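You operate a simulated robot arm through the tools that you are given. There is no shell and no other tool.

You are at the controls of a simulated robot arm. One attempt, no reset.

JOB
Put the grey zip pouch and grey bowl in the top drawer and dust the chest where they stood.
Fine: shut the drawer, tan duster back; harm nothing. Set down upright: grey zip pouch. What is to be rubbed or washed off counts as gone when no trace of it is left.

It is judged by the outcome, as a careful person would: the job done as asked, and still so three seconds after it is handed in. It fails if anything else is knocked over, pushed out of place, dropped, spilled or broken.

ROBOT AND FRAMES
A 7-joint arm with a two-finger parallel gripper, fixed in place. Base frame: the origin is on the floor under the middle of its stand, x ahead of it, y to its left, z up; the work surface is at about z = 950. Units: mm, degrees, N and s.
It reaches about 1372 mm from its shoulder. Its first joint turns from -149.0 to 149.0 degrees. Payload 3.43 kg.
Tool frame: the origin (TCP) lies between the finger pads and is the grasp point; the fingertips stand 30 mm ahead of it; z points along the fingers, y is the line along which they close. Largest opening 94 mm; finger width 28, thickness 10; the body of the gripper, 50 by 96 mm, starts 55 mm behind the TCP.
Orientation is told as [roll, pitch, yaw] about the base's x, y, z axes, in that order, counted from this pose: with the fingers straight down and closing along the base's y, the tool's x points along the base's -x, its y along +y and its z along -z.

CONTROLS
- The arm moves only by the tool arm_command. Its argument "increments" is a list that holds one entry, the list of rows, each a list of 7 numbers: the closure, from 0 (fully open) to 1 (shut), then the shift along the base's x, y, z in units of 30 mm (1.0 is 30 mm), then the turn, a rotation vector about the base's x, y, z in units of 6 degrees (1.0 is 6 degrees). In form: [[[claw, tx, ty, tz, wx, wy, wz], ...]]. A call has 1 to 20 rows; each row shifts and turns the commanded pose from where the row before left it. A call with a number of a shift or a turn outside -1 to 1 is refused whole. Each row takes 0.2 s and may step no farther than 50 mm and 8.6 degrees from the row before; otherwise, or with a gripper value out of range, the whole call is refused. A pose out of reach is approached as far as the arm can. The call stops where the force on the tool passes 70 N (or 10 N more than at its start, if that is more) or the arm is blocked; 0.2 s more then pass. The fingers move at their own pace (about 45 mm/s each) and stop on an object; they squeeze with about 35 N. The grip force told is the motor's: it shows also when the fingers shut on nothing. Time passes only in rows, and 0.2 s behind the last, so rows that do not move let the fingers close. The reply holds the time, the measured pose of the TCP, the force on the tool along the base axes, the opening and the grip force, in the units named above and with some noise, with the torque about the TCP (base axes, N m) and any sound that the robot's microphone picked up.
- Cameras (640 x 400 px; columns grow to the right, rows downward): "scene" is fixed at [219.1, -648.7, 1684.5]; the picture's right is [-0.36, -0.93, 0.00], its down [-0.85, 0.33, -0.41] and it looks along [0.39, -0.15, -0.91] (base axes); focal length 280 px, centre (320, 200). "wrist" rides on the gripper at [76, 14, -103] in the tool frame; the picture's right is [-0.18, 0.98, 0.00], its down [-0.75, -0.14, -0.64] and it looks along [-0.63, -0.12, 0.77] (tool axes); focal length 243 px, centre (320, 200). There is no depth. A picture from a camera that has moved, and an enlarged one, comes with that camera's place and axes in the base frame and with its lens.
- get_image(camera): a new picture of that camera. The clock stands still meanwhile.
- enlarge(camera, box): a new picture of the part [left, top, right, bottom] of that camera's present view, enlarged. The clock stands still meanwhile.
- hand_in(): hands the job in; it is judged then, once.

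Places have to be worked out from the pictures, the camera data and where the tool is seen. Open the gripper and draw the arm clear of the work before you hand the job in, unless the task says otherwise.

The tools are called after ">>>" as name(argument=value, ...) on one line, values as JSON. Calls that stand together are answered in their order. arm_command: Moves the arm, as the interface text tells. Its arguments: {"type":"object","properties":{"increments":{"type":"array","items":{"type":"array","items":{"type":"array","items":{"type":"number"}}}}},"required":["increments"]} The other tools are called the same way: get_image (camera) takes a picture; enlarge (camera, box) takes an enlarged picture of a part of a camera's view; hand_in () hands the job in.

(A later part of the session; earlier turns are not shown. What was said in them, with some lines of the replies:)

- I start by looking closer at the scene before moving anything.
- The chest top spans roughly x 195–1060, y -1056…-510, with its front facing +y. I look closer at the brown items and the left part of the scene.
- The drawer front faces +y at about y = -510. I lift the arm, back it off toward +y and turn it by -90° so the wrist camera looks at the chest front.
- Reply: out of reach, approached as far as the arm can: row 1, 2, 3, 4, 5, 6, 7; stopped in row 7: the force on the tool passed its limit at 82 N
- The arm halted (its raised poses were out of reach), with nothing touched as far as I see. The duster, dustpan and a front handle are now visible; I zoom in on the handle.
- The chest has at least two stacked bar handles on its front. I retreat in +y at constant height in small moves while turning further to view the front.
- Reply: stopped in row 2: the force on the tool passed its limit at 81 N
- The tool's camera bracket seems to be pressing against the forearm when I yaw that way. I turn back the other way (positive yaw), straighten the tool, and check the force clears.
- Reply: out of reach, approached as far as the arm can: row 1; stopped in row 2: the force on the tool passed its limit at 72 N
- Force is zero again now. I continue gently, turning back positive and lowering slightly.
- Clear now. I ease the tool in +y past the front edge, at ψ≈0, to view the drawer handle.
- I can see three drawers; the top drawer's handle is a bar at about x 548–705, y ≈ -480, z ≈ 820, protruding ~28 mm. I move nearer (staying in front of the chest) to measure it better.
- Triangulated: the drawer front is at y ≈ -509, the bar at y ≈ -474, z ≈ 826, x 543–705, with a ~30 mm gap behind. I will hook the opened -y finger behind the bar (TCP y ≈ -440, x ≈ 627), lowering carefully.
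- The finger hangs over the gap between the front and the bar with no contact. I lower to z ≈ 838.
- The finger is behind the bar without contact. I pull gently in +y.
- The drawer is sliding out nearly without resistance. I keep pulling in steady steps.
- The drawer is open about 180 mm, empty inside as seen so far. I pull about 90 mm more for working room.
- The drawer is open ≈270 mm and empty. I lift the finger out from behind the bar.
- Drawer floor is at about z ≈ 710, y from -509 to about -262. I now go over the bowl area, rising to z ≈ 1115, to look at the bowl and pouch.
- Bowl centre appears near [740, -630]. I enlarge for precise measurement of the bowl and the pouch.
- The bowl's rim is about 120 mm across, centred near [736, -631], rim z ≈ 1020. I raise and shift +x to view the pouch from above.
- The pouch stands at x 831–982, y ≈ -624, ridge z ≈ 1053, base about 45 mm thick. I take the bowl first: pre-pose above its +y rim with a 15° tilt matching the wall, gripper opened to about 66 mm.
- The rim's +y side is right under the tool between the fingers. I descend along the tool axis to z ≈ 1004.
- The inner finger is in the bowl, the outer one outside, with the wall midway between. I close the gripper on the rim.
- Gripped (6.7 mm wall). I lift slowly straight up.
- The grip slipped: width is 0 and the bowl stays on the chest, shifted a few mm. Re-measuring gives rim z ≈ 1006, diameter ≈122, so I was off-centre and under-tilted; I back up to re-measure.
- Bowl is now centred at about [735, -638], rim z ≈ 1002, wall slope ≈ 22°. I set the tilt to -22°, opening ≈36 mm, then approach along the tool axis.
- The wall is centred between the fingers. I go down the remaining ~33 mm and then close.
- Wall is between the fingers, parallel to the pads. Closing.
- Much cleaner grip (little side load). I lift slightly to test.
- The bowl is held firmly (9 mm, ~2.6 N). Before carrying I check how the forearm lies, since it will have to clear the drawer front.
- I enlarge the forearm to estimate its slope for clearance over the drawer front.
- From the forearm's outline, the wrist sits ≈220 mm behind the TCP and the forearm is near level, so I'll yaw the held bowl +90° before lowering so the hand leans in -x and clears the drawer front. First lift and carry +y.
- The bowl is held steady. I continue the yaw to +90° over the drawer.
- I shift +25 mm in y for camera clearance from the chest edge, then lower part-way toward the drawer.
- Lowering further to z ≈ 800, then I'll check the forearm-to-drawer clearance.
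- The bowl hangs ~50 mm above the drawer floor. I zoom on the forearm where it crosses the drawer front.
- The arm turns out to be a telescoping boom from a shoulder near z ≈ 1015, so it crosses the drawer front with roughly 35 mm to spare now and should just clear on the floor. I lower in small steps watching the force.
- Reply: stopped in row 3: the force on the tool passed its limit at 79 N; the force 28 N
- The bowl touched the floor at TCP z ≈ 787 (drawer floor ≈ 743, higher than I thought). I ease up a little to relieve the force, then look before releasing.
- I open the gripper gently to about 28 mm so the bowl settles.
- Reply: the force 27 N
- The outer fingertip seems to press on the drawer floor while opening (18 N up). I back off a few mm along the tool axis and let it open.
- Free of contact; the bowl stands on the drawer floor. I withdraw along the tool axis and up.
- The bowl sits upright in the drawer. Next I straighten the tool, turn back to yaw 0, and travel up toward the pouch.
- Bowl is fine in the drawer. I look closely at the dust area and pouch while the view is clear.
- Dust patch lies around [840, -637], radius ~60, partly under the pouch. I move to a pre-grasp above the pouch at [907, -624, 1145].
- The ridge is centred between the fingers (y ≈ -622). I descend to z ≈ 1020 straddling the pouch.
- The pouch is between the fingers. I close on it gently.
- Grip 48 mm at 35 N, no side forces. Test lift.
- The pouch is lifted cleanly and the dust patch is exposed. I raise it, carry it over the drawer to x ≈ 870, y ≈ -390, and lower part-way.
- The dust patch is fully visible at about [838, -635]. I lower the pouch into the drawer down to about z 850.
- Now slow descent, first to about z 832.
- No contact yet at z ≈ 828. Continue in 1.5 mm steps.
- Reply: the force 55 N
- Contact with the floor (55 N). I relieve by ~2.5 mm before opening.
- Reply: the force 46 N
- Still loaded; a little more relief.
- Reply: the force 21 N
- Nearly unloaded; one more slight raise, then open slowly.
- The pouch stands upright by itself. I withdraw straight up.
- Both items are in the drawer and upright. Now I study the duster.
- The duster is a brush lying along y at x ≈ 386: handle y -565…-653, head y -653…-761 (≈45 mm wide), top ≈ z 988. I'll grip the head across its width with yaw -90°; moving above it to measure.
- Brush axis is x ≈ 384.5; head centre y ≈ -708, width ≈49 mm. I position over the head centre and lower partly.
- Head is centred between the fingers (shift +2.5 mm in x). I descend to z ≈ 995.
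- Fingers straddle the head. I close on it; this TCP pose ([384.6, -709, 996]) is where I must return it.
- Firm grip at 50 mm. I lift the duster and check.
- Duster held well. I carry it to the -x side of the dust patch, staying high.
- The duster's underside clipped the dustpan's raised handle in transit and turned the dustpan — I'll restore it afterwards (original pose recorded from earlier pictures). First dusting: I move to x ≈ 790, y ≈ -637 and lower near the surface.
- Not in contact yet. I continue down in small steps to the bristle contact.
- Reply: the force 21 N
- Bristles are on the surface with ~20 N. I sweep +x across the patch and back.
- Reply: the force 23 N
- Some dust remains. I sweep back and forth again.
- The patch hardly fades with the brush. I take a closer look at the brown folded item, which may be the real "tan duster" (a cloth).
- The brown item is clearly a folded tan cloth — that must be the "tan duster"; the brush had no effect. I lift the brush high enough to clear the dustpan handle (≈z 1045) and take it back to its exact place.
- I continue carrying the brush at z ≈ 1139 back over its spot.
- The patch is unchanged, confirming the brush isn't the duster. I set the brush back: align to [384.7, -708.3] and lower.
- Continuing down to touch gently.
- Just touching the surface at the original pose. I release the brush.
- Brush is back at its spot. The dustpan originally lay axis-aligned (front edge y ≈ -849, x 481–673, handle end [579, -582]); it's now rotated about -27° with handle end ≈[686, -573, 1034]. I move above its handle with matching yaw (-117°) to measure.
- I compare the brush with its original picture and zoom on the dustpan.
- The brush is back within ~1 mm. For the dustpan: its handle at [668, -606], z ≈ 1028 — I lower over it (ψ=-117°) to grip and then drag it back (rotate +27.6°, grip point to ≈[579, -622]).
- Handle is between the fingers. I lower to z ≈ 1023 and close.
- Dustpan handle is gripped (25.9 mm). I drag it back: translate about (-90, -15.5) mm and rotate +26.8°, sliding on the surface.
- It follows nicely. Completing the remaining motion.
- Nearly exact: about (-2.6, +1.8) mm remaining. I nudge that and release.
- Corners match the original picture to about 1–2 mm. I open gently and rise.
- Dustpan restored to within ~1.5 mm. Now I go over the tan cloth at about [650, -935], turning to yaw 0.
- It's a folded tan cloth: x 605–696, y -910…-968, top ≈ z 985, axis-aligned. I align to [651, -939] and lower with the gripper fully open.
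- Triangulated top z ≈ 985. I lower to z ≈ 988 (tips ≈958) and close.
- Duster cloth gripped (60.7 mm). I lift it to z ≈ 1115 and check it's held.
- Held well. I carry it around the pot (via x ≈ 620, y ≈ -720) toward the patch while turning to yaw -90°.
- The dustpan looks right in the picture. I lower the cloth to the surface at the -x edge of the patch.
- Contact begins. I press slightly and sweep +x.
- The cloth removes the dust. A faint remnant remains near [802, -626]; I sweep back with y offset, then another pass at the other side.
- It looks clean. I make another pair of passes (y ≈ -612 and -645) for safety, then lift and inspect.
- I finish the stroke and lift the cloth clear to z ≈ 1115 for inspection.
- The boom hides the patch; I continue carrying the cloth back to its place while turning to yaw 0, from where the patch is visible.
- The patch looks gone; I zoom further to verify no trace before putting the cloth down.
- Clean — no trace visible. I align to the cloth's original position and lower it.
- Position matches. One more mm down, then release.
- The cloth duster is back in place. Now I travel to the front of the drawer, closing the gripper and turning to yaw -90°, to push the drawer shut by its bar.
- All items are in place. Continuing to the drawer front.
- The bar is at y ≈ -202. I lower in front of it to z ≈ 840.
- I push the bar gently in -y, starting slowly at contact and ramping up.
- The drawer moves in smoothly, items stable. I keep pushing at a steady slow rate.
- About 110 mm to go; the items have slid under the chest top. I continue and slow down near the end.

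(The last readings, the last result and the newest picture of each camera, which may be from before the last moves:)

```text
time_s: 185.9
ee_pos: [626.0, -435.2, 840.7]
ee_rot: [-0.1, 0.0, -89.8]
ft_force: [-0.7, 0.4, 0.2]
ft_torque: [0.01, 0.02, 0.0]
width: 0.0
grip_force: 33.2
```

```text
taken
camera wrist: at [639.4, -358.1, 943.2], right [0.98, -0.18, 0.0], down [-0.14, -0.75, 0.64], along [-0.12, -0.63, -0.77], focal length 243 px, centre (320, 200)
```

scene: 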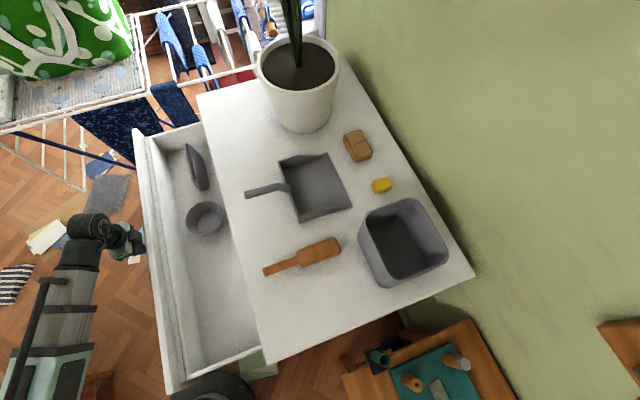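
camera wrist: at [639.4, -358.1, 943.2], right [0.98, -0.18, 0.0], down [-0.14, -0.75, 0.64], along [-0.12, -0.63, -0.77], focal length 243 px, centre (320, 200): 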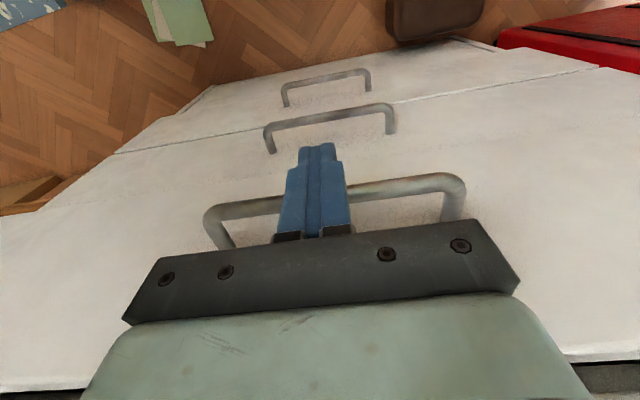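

About 19 mm left. Fine steps to the stop.

>>> arm_command(increments=[[[1, 0, -0.08, 0, 0, 0, 0], [1, 0, -0.08, 0, 0, 0, 0], [1, 0, -0.08, 0, 0, 0, 0], [1, 0, -0.08, 0, 0, 0, 0], [1, 0, -0.06, 0, 0, 0, 0]]])

>>> arm_command(increments=[[[1, 0, -0.06, 0, 0, 0, 0], [1, 0, -0.05, 0, 0, 0, 0], [1, 0, -0.05, 0, 0, 0, 0]]])

>>> enlarge(camera="scene", box=[180, 80, 300, 250])

```text
time_s: 187.1
ee_pos: [627.0, -445.9, 841.0]
ee_rot: [-0.1, 0.0, -89.7]
ft_force: [0.5, 1.2, -0.8]
ft_torque: [0.01, 0.01, 0.01]
width: 0.0
grip_force: 33.1
```

```text
time_s: 187.9
ee_pos: [626.7, -450.3, 840.6]
ee_rot: [-0.1, 0.0, -89.8]
ft_force: [0.1, 1.5, 1.3]
ft_torque: [0.02, 0.0, 0.03]
width: 0.1
grip_force: 33.0
```

```text
2.35 times, centred on (240, 165) of scene
camera zoom: at [219.1, -648.7, 1684.5], right [-0.36, -0.93, 0.0], down [-0.85, 0.33, -0.41], along [0.39, -0.15, -0.91], focal length 660 px, centre (508, 282)
```

zoom: 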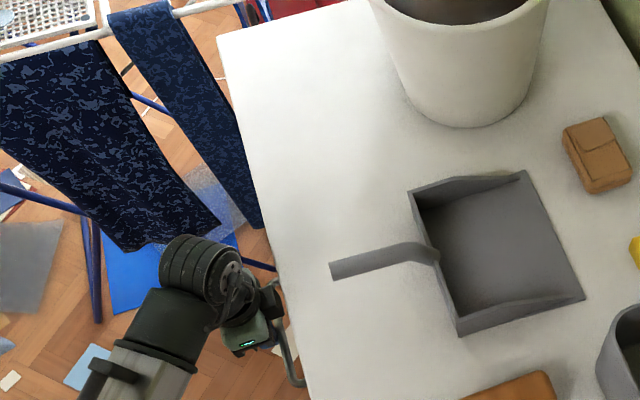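

Nearly closed. Continue until it meets the stop.

>>> arm_command(increments=[[[1, 0, -0.05, 0, 0, 0, 0], [1, 0, -0.05, 0, 0, 0, 0]]])

>>> arm_command(increments=[[[1, 0, -0.05, 0, 0, 0, 0], [1, 0, -0.04, 0, 0, 0, 0]]])

```text
time_s: 188.5
ee_pos: [625.6, -453.3, 839.6]
ee_rot: [-0.1, 0.0, -89.8]
ft_force: [-0.5, 2.0, 0.9]
ft_torque: [0.03, -0.02, 0.0]
width: 0.0
grip_force: 32.8
```

```text
time_s: 189.1
ee_pos: [626.3, -455.1, 841.3]
ee_rot: [-0.1, 0.1, -89.6]
ft_force: [-0.3, 5.2, 2.0]
ft_torque: [0.11, 0.02, 0.01]
width: 0.0
grip_force: 33.3
```

>>> arm_command(increments=[[[1, 0, -0.05, 0, 0, 0, 0], [1, 0, -0.04, 0, 0, 0, 0]]])

>>> get_image(camera="wrist")

```text
time_s: 189.7
ee_pos: [625.9, -455.5, 841.3]
ee_rot: [-0.1, 0.3, -89.5]
ft_force: [0.5, 33.4, -1.7]
ft_torque: [0.49, 0.01, 0.01]
width: 0.2
grip_force: 33.4
```

```text
taken
camera wrist: at [639.7, -379.4, 943.9], right [0.98, -0.18, 0.0], down [-0.13, -0.76, 0.64], along [-0.12, -0.63, -0.77], focal length 243 px, centre (320, 200)
```

wrist: 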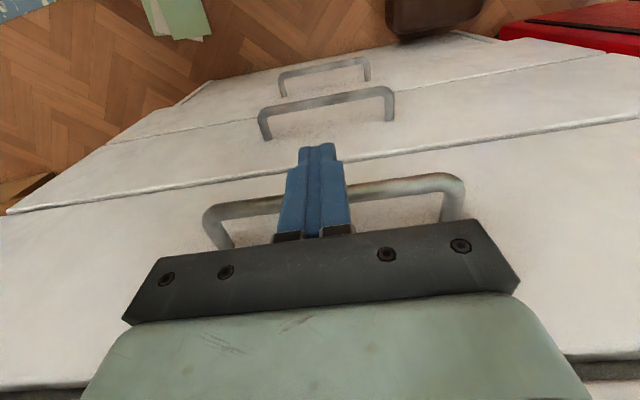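

The stop is reached (33 N): drawer shut. I back away in +y, rise and open the gripper.

>>> arm_command(increments=[[[1, 0, 0.1, 0, 0, 0, 0], [1, 0, 0.4, 0, 0, 0, 0], [1, 0, 0.7, 0, 0, 0, 0], [1, 0, 0.9, 0, 0, 0, 0], [0.8, 0, 0.9, 0.3, 0, 0, 0], [0.6, 0, 0.9, 0.6, 0, 0, 0], [0.4, 0, 0.9, 0.8, 0, 0, 0], [0.3, 0, 0.9, 0.9, 0, 0, 0], [0.3, 0, 0.8, 0.9, 0, 0, 0], [0.3, 0, 0.5, 0.9, 0, 0, 0], [0.3, 0, 0, 0.9, 0, 0, 0]]])

>>> get_image(camera="wrist")

>>> get_image(camera="scene")

```text
time_s: 192.1
ee_pos: [626.9, -250.3, 1001.4]
ee_rot: [-0.2, 0.0, -89.8]
ft_force: [-0.4, -0.3, -0.3]
ft_torque: [-0.01, 0.0, -0.02]
width: 65.9
grip_force: 0.1
```

```text
taken
camera wrist: at [640.8, -175.0, 1103.6], right [0.98, -0.18, 0.0], down [-0.14, -0.75, 0.64], along [-0.12, -0.63, -0.77], focal length 243 px, centre (320, 200)
```

wrist: 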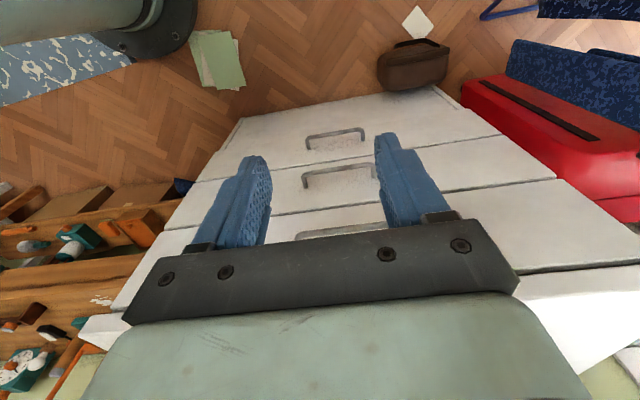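

```text
taken
```

scene: 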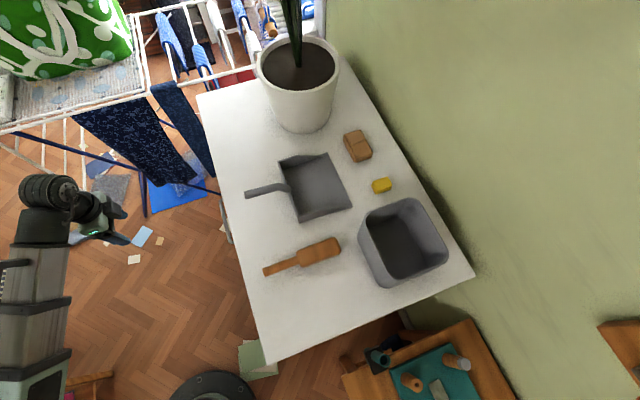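

Drawer is shut. I verify the wiped area, dustpan and brush in close-ups.

>>> enlarge(camera="scene", box=[200, 80, 300, 170])

>>> enlarge(camera="scene", box=[220, 140, 480, 302])

>>> enlarge(camera="scene", box=[190, 60, 420, 290])

```text
4.44 times, centred on (250, 125) of scene
camera zoom: at [219.1, -648.7, 1684.5], right [-0.36, -0.93, 0.0], down [-0.85, 0.33, -0.41], along [0.39, -0.15, -0.91], focal length 1246 px, centre (631, 533)
```

zoom: 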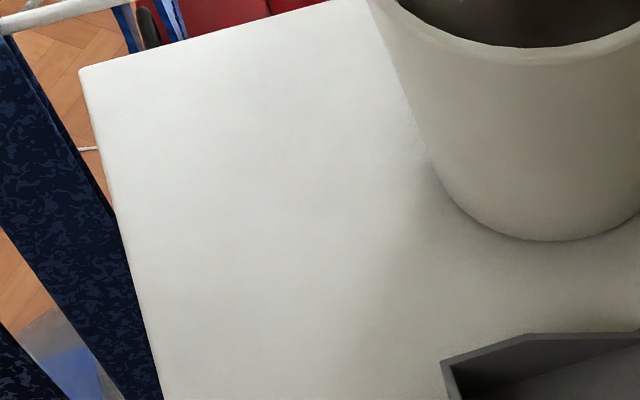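

```text
2.46 times, centred on (350, 221) of scene
camera zoom: at [219.1, -648.7, 1684.5], right [-0.36, -0.93, 0.0], down [-0.85, 0.33, -0.41], along [0.39, -0.15, -0.91], focal length 690 px, centre (246, 148)
```

zoom: 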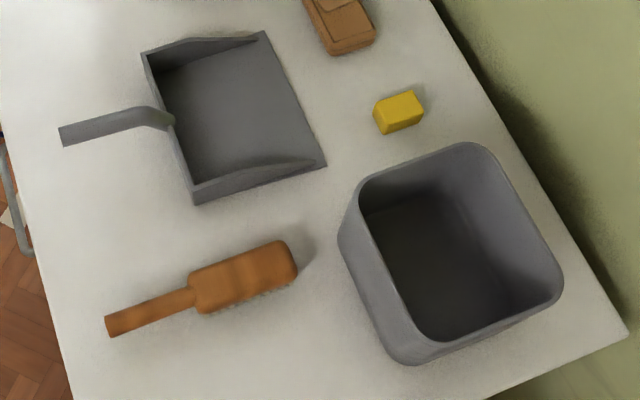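

```text
1.74 times, centred on (305, 175) of scene
camera zoom: at [219.1, -648.7, 1684.5], right [-0.36, -0.93, 0.0], down [-0.85, 0.33, -0.41], along [0.39, -0.15, -0.91], focal length 488 px, centre (346, 244)
```

zoom: 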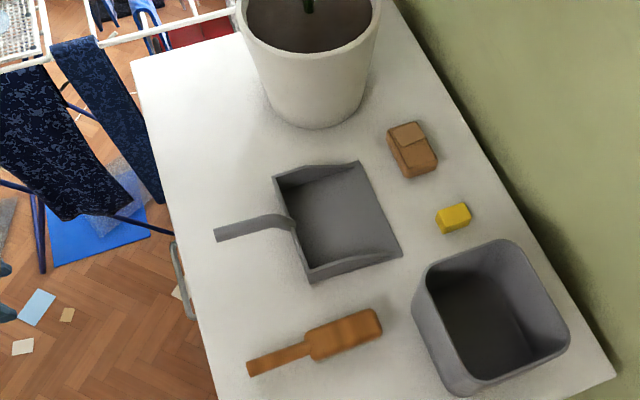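

Everything matches the original layout, the surface is clean and the drawer is shut. I open the gripper fully and let things rest before handing in.

>>> arm_command(increments=[[[0, 0, 0.3, 0, 0, 0, 0], [0, 0, 0.5, 0, 0, 0, 0], [0, 0, 0.3, 0, 0, 0, 0], [0, 0, 0, 0, 0, 0, 0], [0, 0, 0, 0, 0, 0, 0]]])

>>> get_image(camera="wrist")

```text
time_s: 193.3
ee_pos: [624.7, -217.3, 999.4]
ee_rot: [-0.1, 0.0, -89.8]
ft_force: [0.4, 0.2, -0.4]
ft_torque: [0.04, 0.01, 0.02]
width: 93.8
grip_force: 0.1
```

```text
taken
camera wrist: at [639.5, -140.6, 1102.1], right [0.98, -0.18, 0.0], down [-0.14, -0.75, 0.64], along [-0.12, -0.63, -0.77], focal length 243 px, centre (320, 200)
```

wrist: 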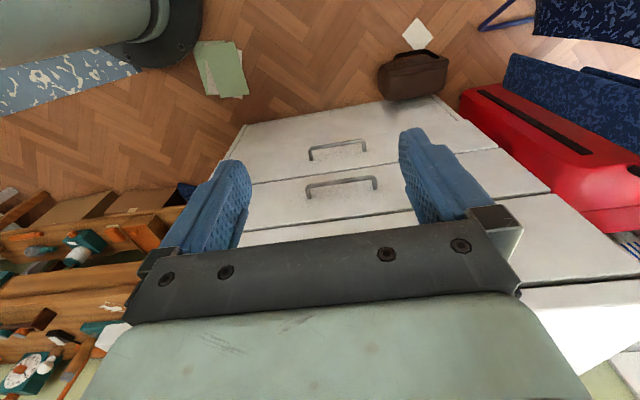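

The gripper is open and clear, the drawer is flush, the items are stowed, the dust is gone and the duster is back. I hand the job in.

>>> hand_in()

```text
The job is handed in.
```

The grey zip pouch and grey bowl are in the top drawer, the dust is wiped off, the drawer is shut, and I've handed the job in. Both stood upright when last seen, before the drawer slid shut. The gripper is open and the arm is clear of the chest.

- **Dust:** the patch where the pouch and bowl stood is gone. No trace of it shows in the close-up pictures.
- **Duster:** the tan folded cloth is back where it lay, within about 1–2 mm.
- **Wrong tool first:** I took the brown brush for the duster and swept with it, but it removed no dust. I put it back within about 1 mm.
- **Dustpan moved:** while I carried the brush, it clipped the dustpan's raised handle and turned the dustpan by about 27°. I gripped the handle and slid it back to within about 2 mm of where it started. A strict check for anything pushed out of place could still count that against the job.
- **Bowl:** my first grip on the rim slipped and shifted it about 14 mm on the chest. Later it touched the drawer floor harder than I meant to, at about 79 N. It looked undamaged in the pictures.
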